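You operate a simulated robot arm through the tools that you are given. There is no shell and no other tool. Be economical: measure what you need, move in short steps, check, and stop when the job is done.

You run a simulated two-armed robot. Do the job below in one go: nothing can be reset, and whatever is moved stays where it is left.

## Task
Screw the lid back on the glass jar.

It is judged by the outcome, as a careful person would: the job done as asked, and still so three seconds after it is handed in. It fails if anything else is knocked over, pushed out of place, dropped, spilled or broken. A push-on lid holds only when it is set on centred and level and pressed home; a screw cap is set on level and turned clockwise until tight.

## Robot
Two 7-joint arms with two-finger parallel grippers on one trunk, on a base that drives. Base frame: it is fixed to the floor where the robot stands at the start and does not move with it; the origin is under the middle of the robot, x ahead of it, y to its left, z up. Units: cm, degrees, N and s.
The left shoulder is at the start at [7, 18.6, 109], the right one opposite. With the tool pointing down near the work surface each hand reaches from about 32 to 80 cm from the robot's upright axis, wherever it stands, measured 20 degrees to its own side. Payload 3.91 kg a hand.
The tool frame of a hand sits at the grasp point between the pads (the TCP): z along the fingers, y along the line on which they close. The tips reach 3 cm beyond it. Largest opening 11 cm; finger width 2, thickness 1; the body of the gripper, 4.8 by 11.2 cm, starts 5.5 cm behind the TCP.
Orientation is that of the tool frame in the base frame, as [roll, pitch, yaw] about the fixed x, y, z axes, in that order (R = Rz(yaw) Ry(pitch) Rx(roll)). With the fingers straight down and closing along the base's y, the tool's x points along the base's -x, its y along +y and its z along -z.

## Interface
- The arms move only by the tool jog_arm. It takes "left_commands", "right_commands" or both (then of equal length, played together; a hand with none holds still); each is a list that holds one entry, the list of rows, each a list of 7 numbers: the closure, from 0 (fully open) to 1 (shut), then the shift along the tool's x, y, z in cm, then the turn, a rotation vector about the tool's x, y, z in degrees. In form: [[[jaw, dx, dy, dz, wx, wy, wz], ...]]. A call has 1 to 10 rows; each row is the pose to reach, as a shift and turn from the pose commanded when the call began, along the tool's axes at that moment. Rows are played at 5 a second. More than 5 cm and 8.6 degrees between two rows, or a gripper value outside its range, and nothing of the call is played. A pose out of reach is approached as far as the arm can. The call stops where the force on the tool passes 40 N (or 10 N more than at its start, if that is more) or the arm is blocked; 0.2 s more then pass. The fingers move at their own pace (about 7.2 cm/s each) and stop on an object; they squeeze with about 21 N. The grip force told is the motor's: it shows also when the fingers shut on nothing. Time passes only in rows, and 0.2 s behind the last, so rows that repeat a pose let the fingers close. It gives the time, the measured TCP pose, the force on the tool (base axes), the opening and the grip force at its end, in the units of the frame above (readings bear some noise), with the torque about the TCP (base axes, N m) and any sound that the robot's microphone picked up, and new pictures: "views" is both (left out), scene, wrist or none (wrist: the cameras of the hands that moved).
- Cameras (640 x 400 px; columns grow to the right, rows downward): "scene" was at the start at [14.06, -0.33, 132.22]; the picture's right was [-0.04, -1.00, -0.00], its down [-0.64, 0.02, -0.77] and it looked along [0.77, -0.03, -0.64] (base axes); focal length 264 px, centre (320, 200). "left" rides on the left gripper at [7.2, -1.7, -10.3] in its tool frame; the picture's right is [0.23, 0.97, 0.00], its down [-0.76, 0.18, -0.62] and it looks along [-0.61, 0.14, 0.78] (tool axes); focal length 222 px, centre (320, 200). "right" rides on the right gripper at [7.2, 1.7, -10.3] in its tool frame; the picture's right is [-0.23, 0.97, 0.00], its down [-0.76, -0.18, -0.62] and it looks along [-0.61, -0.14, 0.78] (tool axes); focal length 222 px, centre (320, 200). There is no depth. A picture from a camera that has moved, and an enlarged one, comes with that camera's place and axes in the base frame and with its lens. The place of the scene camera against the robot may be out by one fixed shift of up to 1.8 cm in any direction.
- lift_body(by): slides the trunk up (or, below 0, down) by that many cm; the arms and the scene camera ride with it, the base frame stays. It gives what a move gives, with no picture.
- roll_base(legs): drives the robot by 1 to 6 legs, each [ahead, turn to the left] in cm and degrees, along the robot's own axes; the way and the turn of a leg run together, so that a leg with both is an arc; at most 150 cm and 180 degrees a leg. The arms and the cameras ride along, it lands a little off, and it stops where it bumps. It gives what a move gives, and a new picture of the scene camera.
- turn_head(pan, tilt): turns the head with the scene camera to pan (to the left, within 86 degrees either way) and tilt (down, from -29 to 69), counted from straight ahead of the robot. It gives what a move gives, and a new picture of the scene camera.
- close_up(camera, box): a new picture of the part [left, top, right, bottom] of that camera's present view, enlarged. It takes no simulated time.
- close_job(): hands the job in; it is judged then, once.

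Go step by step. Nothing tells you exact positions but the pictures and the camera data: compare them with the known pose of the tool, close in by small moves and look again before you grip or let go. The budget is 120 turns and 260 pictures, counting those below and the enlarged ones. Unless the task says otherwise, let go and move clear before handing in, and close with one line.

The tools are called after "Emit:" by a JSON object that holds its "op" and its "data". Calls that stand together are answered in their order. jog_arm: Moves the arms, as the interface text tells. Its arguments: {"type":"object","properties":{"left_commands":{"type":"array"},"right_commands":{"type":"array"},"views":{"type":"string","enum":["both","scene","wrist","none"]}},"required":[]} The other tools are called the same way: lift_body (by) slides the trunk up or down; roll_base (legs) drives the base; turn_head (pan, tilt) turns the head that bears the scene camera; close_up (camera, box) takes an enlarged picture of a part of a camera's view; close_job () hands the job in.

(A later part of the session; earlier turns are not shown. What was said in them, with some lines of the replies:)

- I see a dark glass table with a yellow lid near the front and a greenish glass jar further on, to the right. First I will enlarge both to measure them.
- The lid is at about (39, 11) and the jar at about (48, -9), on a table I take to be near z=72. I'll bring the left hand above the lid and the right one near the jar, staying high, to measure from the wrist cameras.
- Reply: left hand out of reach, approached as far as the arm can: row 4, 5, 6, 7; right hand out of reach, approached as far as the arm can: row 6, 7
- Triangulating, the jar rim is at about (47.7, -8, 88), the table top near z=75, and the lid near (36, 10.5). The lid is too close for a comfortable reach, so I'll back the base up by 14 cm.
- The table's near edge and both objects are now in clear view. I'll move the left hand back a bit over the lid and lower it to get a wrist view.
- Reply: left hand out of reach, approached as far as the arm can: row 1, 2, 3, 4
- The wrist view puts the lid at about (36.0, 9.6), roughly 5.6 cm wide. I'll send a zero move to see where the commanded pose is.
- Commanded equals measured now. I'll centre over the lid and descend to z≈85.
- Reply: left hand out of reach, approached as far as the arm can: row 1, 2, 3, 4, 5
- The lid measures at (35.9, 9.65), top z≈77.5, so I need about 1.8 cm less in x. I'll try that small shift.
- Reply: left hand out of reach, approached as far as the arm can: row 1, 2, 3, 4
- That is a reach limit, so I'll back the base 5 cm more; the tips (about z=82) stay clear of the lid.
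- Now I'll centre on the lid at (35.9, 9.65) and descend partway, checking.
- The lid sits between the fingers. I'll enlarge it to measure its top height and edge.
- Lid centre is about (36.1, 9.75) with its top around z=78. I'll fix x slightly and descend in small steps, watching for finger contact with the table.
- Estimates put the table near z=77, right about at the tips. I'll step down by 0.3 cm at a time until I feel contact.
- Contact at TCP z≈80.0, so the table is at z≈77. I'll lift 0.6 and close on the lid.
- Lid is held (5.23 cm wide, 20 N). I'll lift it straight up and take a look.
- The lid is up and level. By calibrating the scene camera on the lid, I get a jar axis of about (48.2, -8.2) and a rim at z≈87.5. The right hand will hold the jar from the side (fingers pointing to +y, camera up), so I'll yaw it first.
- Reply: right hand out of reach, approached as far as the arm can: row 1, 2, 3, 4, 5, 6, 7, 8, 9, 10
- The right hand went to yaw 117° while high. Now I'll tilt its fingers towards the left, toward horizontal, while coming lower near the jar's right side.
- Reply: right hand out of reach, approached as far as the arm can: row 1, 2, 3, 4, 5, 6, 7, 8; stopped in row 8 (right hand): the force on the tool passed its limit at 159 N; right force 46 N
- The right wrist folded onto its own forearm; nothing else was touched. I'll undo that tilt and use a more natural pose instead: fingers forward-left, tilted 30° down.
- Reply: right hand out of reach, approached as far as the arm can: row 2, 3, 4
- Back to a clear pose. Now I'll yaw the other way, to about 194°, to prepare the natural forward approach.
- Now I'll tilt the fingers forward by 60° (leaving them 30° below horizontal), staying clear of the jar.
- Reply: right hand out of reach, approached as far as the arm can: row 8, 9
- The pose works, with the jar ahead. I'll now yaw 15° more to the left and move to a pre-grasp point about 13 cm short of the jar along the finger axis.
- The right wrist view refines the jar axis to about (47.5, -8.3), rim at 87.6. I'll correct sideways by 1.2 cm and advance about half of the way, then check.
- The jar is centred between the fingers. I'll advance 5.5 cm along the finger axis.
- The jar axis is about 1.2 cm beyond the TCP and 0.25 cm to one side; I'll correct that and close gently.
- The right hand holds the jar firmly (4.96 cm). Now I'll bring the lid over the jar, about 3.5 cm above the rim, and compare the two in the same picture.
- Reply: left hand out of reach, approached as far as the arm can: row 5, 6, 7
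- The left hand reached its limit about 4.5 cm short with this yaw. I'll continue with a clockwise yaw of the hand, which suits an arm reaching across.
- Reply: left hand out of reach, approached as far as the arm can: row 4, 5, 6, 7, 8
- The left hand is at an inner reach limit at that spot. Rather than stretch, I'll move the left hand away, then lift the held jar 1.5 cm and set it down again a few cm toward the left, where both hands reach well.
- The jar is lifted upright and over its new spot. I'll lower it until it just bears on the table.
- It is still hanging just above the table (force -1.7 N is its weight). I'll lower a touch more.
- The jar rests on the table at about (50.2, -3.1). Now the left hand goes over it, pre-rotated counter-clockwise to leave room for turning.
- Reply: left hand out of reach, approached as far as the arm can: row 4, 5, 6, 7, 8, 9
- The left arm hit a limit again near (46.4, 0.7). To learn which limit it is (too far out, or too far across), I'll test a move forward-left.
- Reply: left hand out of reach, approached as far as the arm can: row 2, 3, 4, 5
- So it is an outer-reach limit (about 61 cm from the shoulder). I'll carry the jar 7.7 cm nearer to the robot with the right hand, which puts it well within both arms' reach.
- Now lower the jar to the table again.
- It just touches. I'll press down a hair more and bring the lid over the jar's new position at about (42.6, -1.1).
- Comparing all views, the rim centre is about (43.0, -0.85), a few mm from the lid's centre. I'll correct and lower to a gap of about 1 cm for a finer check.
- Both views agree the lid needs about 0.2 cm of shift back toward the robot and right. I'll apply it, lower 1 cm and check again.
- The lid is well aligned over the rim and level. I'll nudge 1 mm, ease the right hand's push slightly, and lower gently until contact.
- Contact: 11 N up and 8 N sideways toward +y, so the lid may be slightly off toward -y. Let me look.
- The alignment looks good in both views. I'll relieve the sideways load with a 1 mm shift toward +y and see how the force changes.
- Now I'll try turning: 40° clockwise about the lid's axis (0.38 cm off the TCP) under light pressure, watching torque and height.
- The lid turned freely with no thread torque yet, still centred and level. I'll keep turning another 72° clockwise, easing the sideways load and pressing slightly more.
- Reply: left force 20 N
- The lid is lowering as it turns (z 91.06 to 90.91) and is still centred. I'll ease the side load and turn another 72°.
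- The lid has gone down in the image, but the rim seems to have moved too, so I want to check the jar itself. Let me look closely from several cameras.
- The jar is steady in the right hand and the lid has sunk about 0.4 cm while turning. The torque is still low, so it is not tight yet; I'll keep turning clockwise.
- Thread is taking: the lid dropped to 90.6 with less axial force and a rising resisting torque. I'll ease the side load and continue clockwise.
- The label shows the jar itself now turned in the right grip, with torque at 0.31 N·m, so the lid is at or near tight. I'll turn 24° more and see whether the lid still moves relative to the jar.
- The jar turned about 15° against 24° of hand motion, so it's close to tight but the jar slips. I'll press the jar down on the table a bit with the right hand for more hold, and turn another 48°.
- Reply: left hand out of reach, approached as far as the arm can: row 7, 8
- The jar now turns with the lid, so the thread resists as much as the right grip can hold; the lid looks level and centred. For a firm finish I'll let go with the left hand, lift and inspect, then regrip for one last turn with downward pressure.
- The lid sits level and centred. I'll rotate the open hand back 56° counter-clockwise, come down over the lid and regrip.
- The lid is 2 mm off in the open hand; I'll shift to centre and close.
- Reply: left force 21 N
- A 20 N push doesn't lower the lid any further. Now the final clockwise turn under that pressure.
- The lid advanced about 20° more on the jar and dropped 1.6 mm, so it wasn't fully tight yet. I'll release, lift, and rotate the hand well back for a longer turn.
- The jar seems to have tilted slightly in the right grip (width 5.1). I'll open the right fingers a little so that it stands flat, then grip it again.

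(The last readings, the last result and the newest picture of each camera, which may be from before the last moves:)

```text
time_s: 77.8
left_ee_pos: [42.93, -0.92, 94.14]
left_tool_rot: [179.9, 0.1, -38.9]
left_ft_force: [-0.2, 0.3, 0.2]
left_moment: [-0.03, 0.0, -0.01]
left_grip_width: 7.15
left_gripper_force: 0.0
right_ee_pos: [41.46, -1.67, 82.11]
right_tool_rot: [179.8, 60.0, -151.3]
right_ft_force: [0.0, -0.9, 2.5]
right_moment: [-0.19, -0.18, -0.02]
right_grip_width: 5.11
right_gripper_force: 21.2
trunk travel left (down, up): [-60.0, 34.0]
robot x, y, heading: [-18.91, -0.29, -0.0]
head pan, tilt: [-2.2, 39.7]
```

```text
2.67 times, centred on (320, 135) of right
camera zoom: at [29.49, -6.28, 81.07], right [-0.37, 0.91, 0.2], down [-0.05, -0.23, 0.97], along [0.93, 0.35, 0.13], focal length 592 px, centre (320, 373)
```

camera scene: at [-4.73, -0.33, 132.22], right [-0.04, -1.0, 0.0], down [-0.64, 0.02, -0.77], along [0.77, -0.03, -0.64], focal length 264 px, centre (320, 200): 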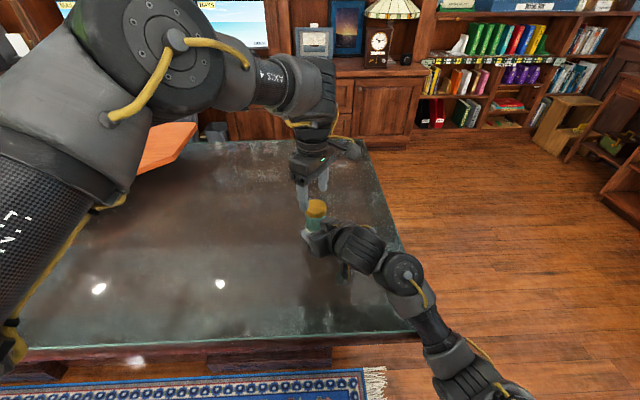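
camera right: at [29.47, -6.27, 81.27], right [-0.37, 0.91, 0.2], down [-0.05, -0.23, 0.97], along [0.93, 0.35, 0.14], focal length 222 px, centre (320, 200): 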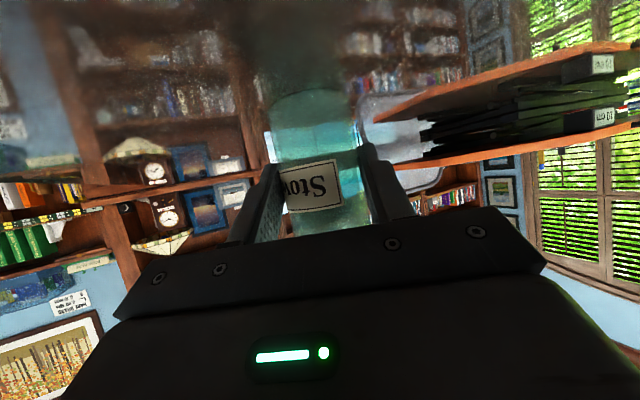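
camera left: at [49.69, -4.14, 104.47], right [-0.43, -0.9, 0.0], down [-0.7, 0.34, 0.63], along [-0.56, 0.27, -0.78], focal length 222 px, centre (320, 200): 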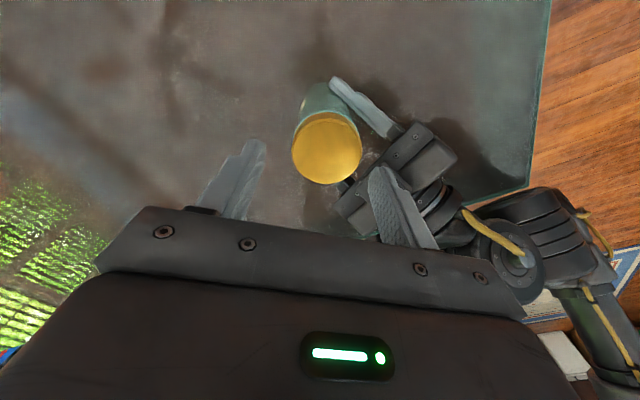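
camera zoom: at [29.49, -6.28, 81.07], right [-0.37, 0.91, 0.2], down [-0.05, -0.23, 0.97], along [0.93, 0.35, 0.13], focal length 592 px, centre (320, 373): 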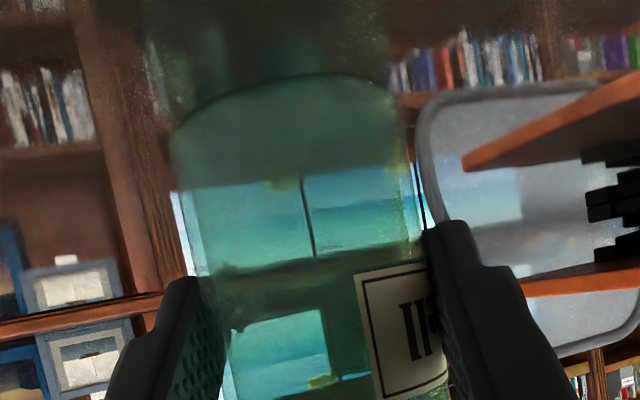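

The jar is upright and steady, with its rim and lid coaxial. The lid centre is near (42.65, -1.25); I'll rotate 30° more, shift over it and descend.

Emit:
{"op": "jog_arm", "data": {"left_commands": [[[0.35, 0, 0.1, 0, 0, 0, -8], [0.35, 0, 0.2, 0, 0, 0, -16], [0.35, 0, 0.3, 0, 0, 0, -24], [0.35, -0.01, 0.43, 0, 0, 0, -30], [0.35, -0.01, 0.43, 1.5, 0, 0, -30], [0.35, -0.01, 0.43, 3, 0, 0, -30], [0.35, -0.01, 0.43, 3.9, 0, 0, -30], [0.35, -0.01, 0.43, 3.9, 0, 0, -30]]], "views": "none"}}

Emit:
{"op": "close_up", "data": {"camera": "left", "box": [200, 80, 440, 230]}}

Emit:
{"op": "close_up", "data": {"camera": "scene", "box": [280, 180, 360, 240]}}

```text
time_s: 79.6
left_ee_pos: [42.78, -1.14, 90.28]
left_tool_rot: [179.9, 0.2, -9.0]
left_ft_force: [0.2, 0.6, -0.4]
left_moment: [0.01, 0.01, -0.02]
left_grip_width: 7.15
left_gripper_force: 0.0
right_ee_pos: [41.42, -1.71, 82.01]
right_tool_rot: [179.8, 59.8, -151.3]
right_ft_force: [-0.1, 0.2, 0.0]
right_moment: [0.0, 0.02, 0.07]
right_grip_width: 5.14
right_gripper_force: 21.6
trunk travel left (down, up): [-60.0, 34.0]
robot x, y, heading: [-18.85, 0.01, 0.2]
head pan, tilt: [-2.2, 39.7]
```

```text
2.67 times, centred on (320, 155) of left
camera zoom: at [50.13, -0.68, 100.56], right [0.07, -1.0, 0.0], down [-0.78, -0.06, 0.63], along [-0.62, -0.05, -0.78], focal length 592 px, centre (320, 320)
```

zoom: 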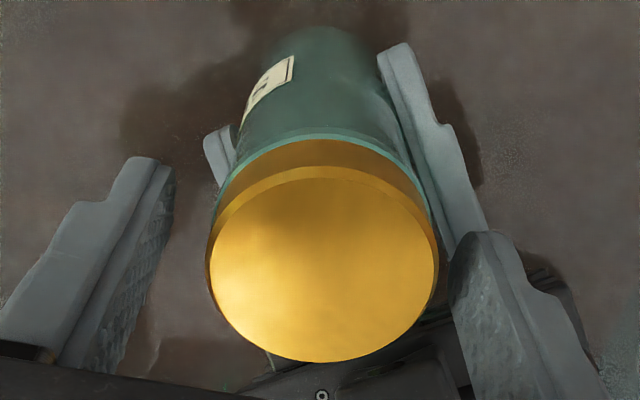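

```text
6.67 times, centred on (320, 210) of scene
camera zoom: at [-4.71, -0.33, 132.22], right [-0.04, -1.0, 0.0], down [-0.64, 0.02, -0.77], along [0.77, -0.03, -0.64], focal length 1760 px, centre (320, 133)
```

zoom: 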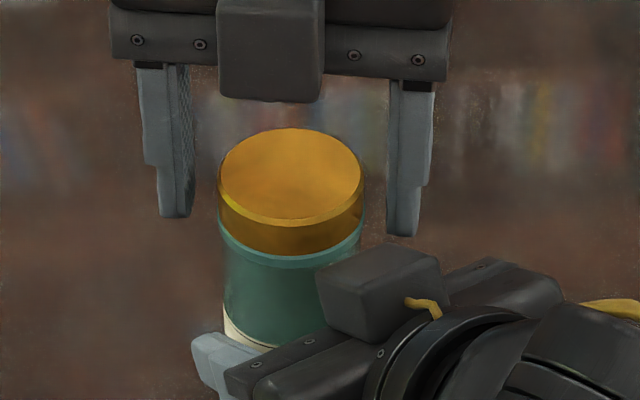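

The fingers straddle the lid; I'll shift about 3 mm toward the robot to centre, close, and press lightly.

Emit:
{"op": "jog_arm", "data": {"left_commands": [[[0.35, -0.35, 0.1, 0, 0, 0, 0], [0.45, -0.35, 0.1, 0, 0, 0, 0], [0.5, -0.35, 0.1, 0, 0, 0, 0], [0.6, -0.35, 0.1, 0, 0, 0, 0], [0.7, -0.35, 0.1, 0, 0, 0, 0], [0.7, -0.35, 0.1, 0.1, 0, 0, 0], [0.7, -0.35, 0.1, 0.2, 0, 0, 0], [0.7, -0.35, 0.1, 0.2, 0, 0, 0]]], "views": "none"}}

Emit:
{"op": "close_up", "data": {"camera": "left", "box": [200, 80, 440, 230]}}

```text
time_s: 81.4
left_ee_pos: [42.27, -1.17, 90.26]
left_tool_rot: [180.0, 0.1, -8.9]
left_ft_force: [-7.3, 3.1, 18.7]
left_moment: [0.07, 0.11, -0.02]
left_grip_width: 5.19
left_gripper_force: 20.9
right_ee_pos: [41.49, -1.76, 82.16]
right_tool_rot: [179.7, 59.9, -151.4]
right_ft_force: [9.8, -1.2, -6.4]
right_moment: [0.17, 0.24, 0.08]
right_grip_width: 5.12
right_gripper_force: 20.6
trunk travel left (down, up): [-60.0, 34.0]
robot x, y, heading: [-19.12, -0.4, 0.1]
head pan, tilt: [-2.2, 39.7]
```

```text
2.67 times, centred on (320, 155) of left
camera zoom: at [49.72, -0.72, 100.52], right [0.07, -1.0, 0.0], down [-0.78, -0.06, 0.62], along [-0.62, -0.05, -0.78], focal length 592 px, centre (320, 320)
```

zoom: 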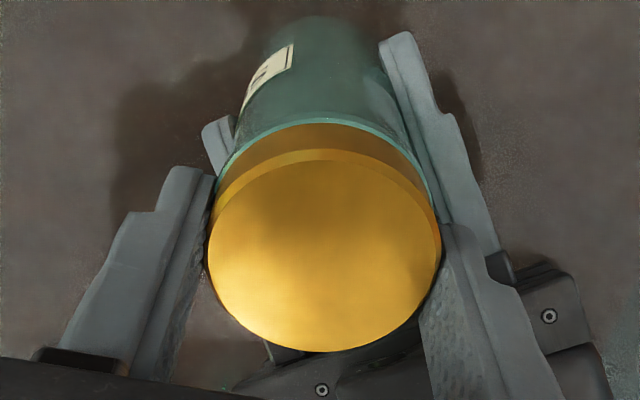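

Lid is held squarely. Now a long clockwise turn of 80°.

Emit:
{"op": "jog_arm", "data": {"left_commands": [[[0.7, 0, 0, 0.0, 0, 0, 8], [0.7, 0, 0, 0.02, 0, 0, 16], [0.7, 0, 0, 0.04, 0, 0, 24], [0.7, 0, 0, 0.06, 0, 0, 32], [0.7, 0, 0, 0.08, 0, 0, 40], [0.7, 0, 0, 0.1, 0, 0, 48], [0.7, 0, 0, 0.12, 0, 0, 56], [0.7, 0, 0, 0.14, 0, 0, 64], [0.7, 0, 0, 0.16, 0, 0, 72], [0.7, 0, 0, 0.18, 0, 0, 80]]], "views": "none"}}

Emit:
{"op": "close_up", "data": {"camera": "right", "box": [200, 60, 440, 210]}}

Emit:
{"op": "close_up", "data": {"camera": "scene", "box": [280, 180, 360, 240]}}

```text
time_s: 83.6
left_ee_pos: [42.14, -1.21, 90.09]
left_tool_rot: [179.9, 0.0, -89.0]
left_ft_force: [1.0, 16.1, 19.8]
left_moment: [0.32, -0.15, 0.52]
left_grip_width: 5.24
left_gripper_force: 21.3
right_ee_pos: [41.3, -1.89, 82.12]
right_tool_rot: [179.9, 60.0, -151.5]
right_ft_force: [3.2, -18.5, -0.6]
right_moment: [0.4, 0.02, -0.61]
right_grip_width: 5.12
right_gripper_force: 21.1
trunk travel left (down, up): [-60.0, 34.0]
robot x, y, heading: [-18.97, -0.03, -0.1]
head pan, tilt: [-2.2, 39.7]
```

```text
2.67 times, centred on (320, 135) of right
camera zoom: at [29.39, -6.31, 81.13], right [-0.37, 0.91, 0.2], down [-0.05, -0.23, 0.97], along [0.93, 0.35, 0.13], focal length 592 px, centre (320, 373)
```

zoom: 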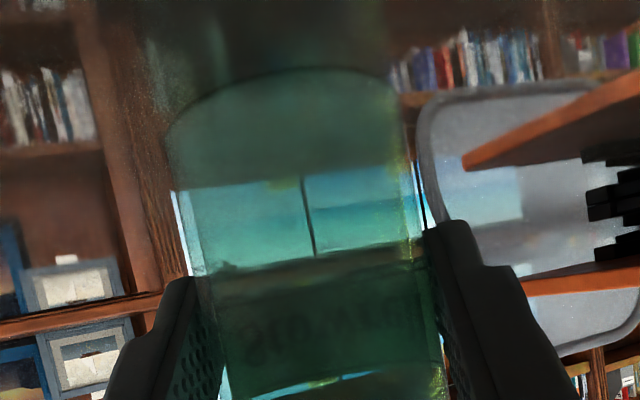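

```text
6.67 times, centred on (320, 210) of scene
camera zoom: at [-4.92, -0.36, 132.25], right [-0.04, -1.0, 0.0], down [-0.64, 0.02, -0.77], along [0.77, -0.03, -0.64], focal length 1760 px, centre (320, 133)
```

zoom: 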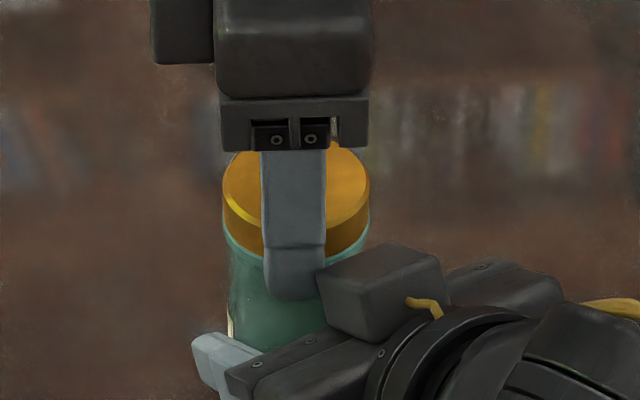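

Torque reached 0.5–0.6 N·m and the jar turned along with the lid by the full angle: the lid is tight. I'll open the left hand only slightly, lift clear, and look.

Emit:
{"op": "jog_arm", "data": {"left_commands": [[[0.5, 0, 0, -0.05, 0, 0, -4], [0.44, 0, 0, -0.1, 0, 0, -4], [0.42, 0, 0, -0.1, 0, 0, -4], [0.42, 0, 0, -0.1, 0, 0, -4], [0.42, 0, 0, -1.5, 0, 0, -4], [0.42, 0, 0, -3.5, 0, 0, -4], [0.42, 0, 0, -6, 0, 0, -4], [0.42, 0, 0, -8, 0, 0, -4]]], "views": "none"}}

Emit:
{"op": "close_up", "data": {"camera": "scene", "box": [280, 180, 360, 240]}}

Emit:
{"op": "close_up", "data": {"camera": "left", "box": [240, 60, 400, 160]}}

```text
time_s: 85.4
left_ee_pos: [42.45, -1.29, 97.96]
left_tool_rot: [179.8, -0.1, -85.0]
left_ft_force: [-0.6, 0.1, 0.5]
left_moment: [0.01, 0.04, -0.01]
left_grip_width: 6.39
left_gripper_force: 0.0
right_ee_pos: [41.36, -1.69, 82.15]
right_tool_rot: [179.8, 60.0, -151.5]
right_ft_force: [-1.9, -0.7, 2.7]
right_moment: [-0.12, -0.02, -0.02]
right_grip_width: 5.12
right_gripper_force: 21.5
trunk travel left (down, up): [-60.0, 34.0]
robot x, y, heading: [-18.36, 0.01, -0.1]
head pan, tilt: [-2.2, 39.7]
```

```text
6.67 times, centred on (320, 210) of scene
camera zoom: at [-4.77, -0.35, 132.22], right [-0.04, -1.0, 0.0], down [-0.64, 0.02, -0.77], along [0.77, -0.03, -0.64], focal length 1760 px, centre (320, 133)
```

zoom: 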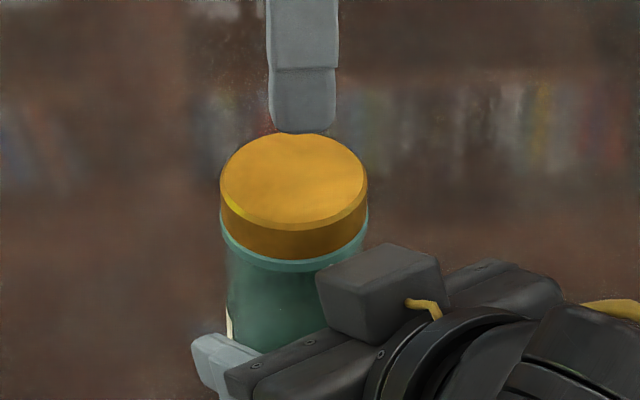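

```text
4.00 times, centred on (320, 110) of left
camera zoom: at [44.65, -8.38, 108.29], right [-0.95, -0.31, 0.0], down [-0.24, 0.74, 0.62], along [-0.2, 0.59, -0.78], focal length 888 px, centre (320, 560)
```

zoom: 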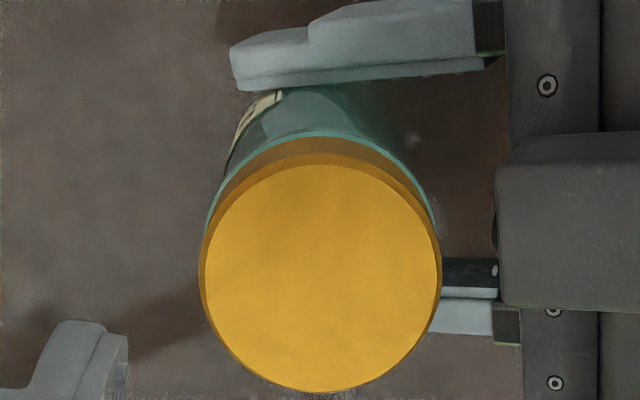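

The lid sits level and centred. Now I'll open the right hand slowly and back it straight out along its fingers.

Emit:
{"op": "jog_arm", "data": {"right_commands": [[[0.52, 0, 0, 0, 0, 0, 0], [0.49, 0, 0, 0, 0, 0, 0], [0.45, 0, 0, 0, 0, 0, 0], [0.35, 0, 0, 0, 0, 0, 0], [0.2, 0, 0, 0, 0, 0, 0], [0.1, 0, 0, 0, 0, 0, 0], [0.1, 0, 0, -1, 0, 0, 0], [0.1, 0, 0, -3, 0, 0, 0], [0.1, 0, 0, -6, 0, 0, 0], [0.1, 0, 0, -9, 0, 0, 0]]], "views": "both"}}

Emit:
{"op": "close_up", "data": {"camera": "scene", "box": [270, 180, 370, 255]}}

```text
time_s: 87.7
left_ee_pos: [42.37, -1.41, 97.95]
left_tool_rot: [179.7, 0.0, -84.9]
left_ft_force: [-0.9, 0.7, 0.6]
left_moment: [0.01, -0.01, -0.02]
left_grip_width: 6.37
left_gripper_force: 0.1
right_ee_pos: [36.92, -12.94, 81.98]
right_tool_rot: [-162.9, 54.2, -141.3]
right_ft_force: [0.4, -0.5, -0.3]
right_moment: [0.02, 0.04, 0.01]
right_grip_width: 9.91
right_gripper_force: 0.1
right hand out of reach, approached as far as the arm can: row 10
trunk travel left (down, up): [-60.0, 34.0]
robot x, y, heading: [-18.62, -0.26, 0.1]
head pan, tilt: [-2.2, 39.7]
stopped in row 10 (right hand): the arm was blocked; the commanded pose is now the measured one
camera scene: at [-4.7, -0.52, 132.21], right [-0.04, -1.0, 0.0], down [-0.64, 0.03, -0.77], along [0.77, -0.03, -0.64], focal length 264 px, centre (320, 200)
camera right: at [24.78, -16.55, 81.66], right [-0.3, 0.95, 0.02], down [-0.07, -0.04, 1.0], along [0.95, 0.3, 0.08], focal length 222 px, centre (320, 200)
```

scene: 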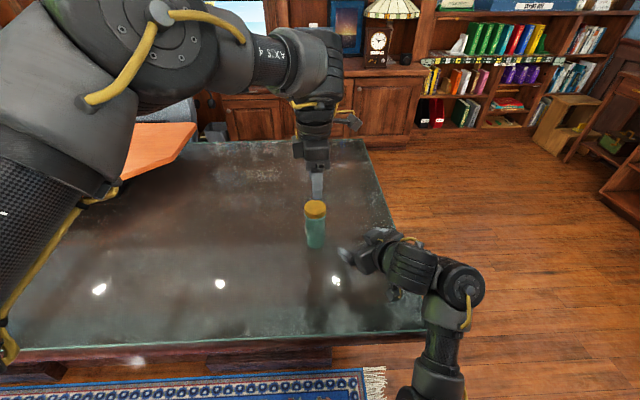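
right: 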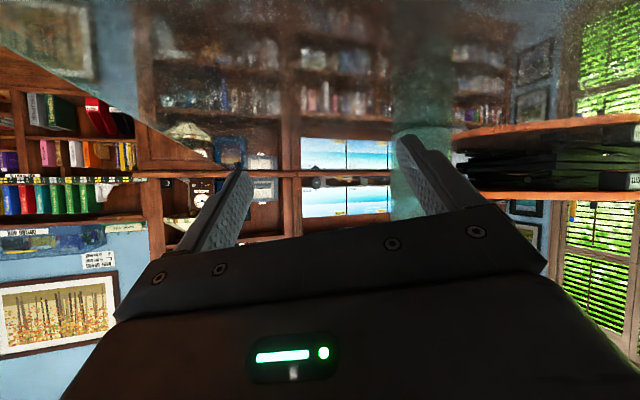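

```text
5.33 times, centred on (320, 218) of scene
camera zoom: at [-4.7, -0.52, 132.21], right [-0.04, -1.0, 0.0], down [-0.64, 0.03, -0.77], along [0.77, -0.03, -0.64], focal length 1408 px, centre (320, 107)
```

zoom: 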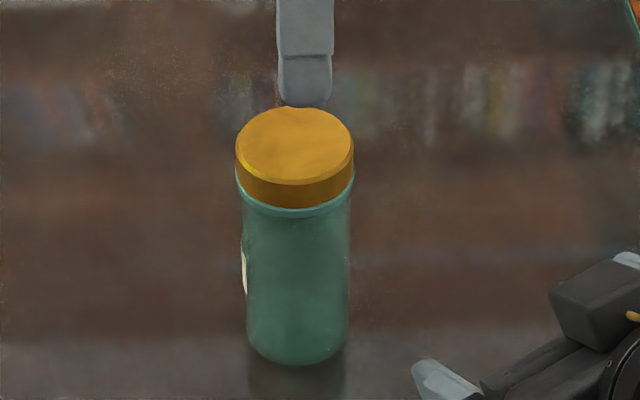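

The jar stands upright with the lid on and both hands off it; the right arm stopped clear, about 8 cm away. I'll move the left hand up and away and take a last look.

Emit:
{"op": "jog_arm", "data": {"left_commands": [[[0.42, 0, 0, -2, 0, 0, 0], [0.42, -1, 0, -4, 0, 0, 0], [0.42, -4, -0.3, -5, 0, 0, 0], [0.42, -8, -0.7, -5, 0, 0, 0], [0.42, -8, -0.7, -5, 0, 0, 0]]], "views": "scene"}}

Emit:
{"op": "close_up", "data": {"camera": "scene", "box": [270, 180, 370, 255]}}

```text
time_s: 88.9
left_ee_pos: [42.39, 6.78, 102.91]
left_tool_rot: [179.8, 0.2, -85.0]
left_ft_force: [-0.8, -0.1, -0.4]
left_moment: [-0.01, 0.0, -0.01]
left_grip_width: 6.37
left_gripper_force: 0.0
right_ee_pos: [36.96, -12.81, 82.0]
right_tool_rot: [-162.9, 54.1, -141.1]
right_ft_force: [-0.1, -0.3, -0.2]
right_moment: [0.01, -0.01, 0.01]
right_grip_width: 9.87
right_gripper_force: 0.0
trunk travel left (down, up): [-60.0, 34.0]
robot x, y, heading: [-18.93, -0.33, 0.3]
head pan, tilt: [-2.2, 39.7]
camera scene: at [-4.72, -0.47, 132.22], right [-0.04, -1.0, 0.0], down [-0.64, 0.03, -0.77], along [0.77, -0.03, -0.64], focal length 264 px, centre (320, 200)
```

scene: 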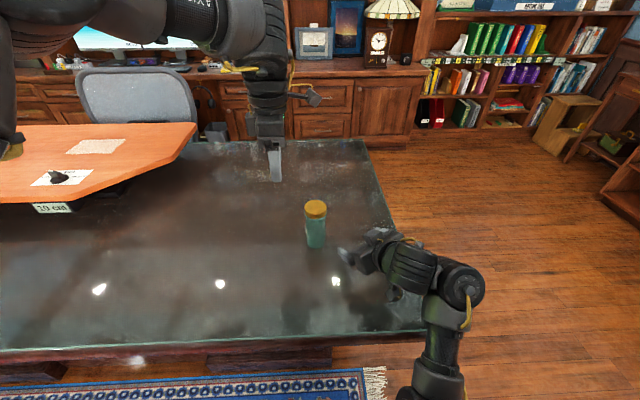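

```text
5.33 times, centred on (320, 218) of scene
camera zoom: at [-4.72, -0.47, 132.22], right [-0.04, -1.0, 0.0], down [-0.64, 0.03, -0.77], along [0.77, -0.03, -0.64], focal length 1408 px, centre (320, 107)
```

zoom: 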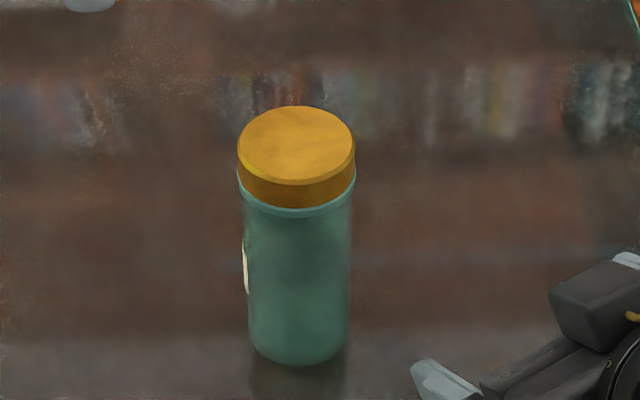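

The jar stands upright with the lid on level, centred and tight, both hands are clear, and nothing else has been disturbed. I'm handing the job in.

Emit:
{"op": "close_job", "data": {}}

```text
The job is handed in.
```

The lid is screwed onto the glass jar and tight: on the last turn the whole jar turned with it. The jar stands upright a few centimetres closer to the robot than where it started, because the left arm couldn't reach it there, and both hands are clear.
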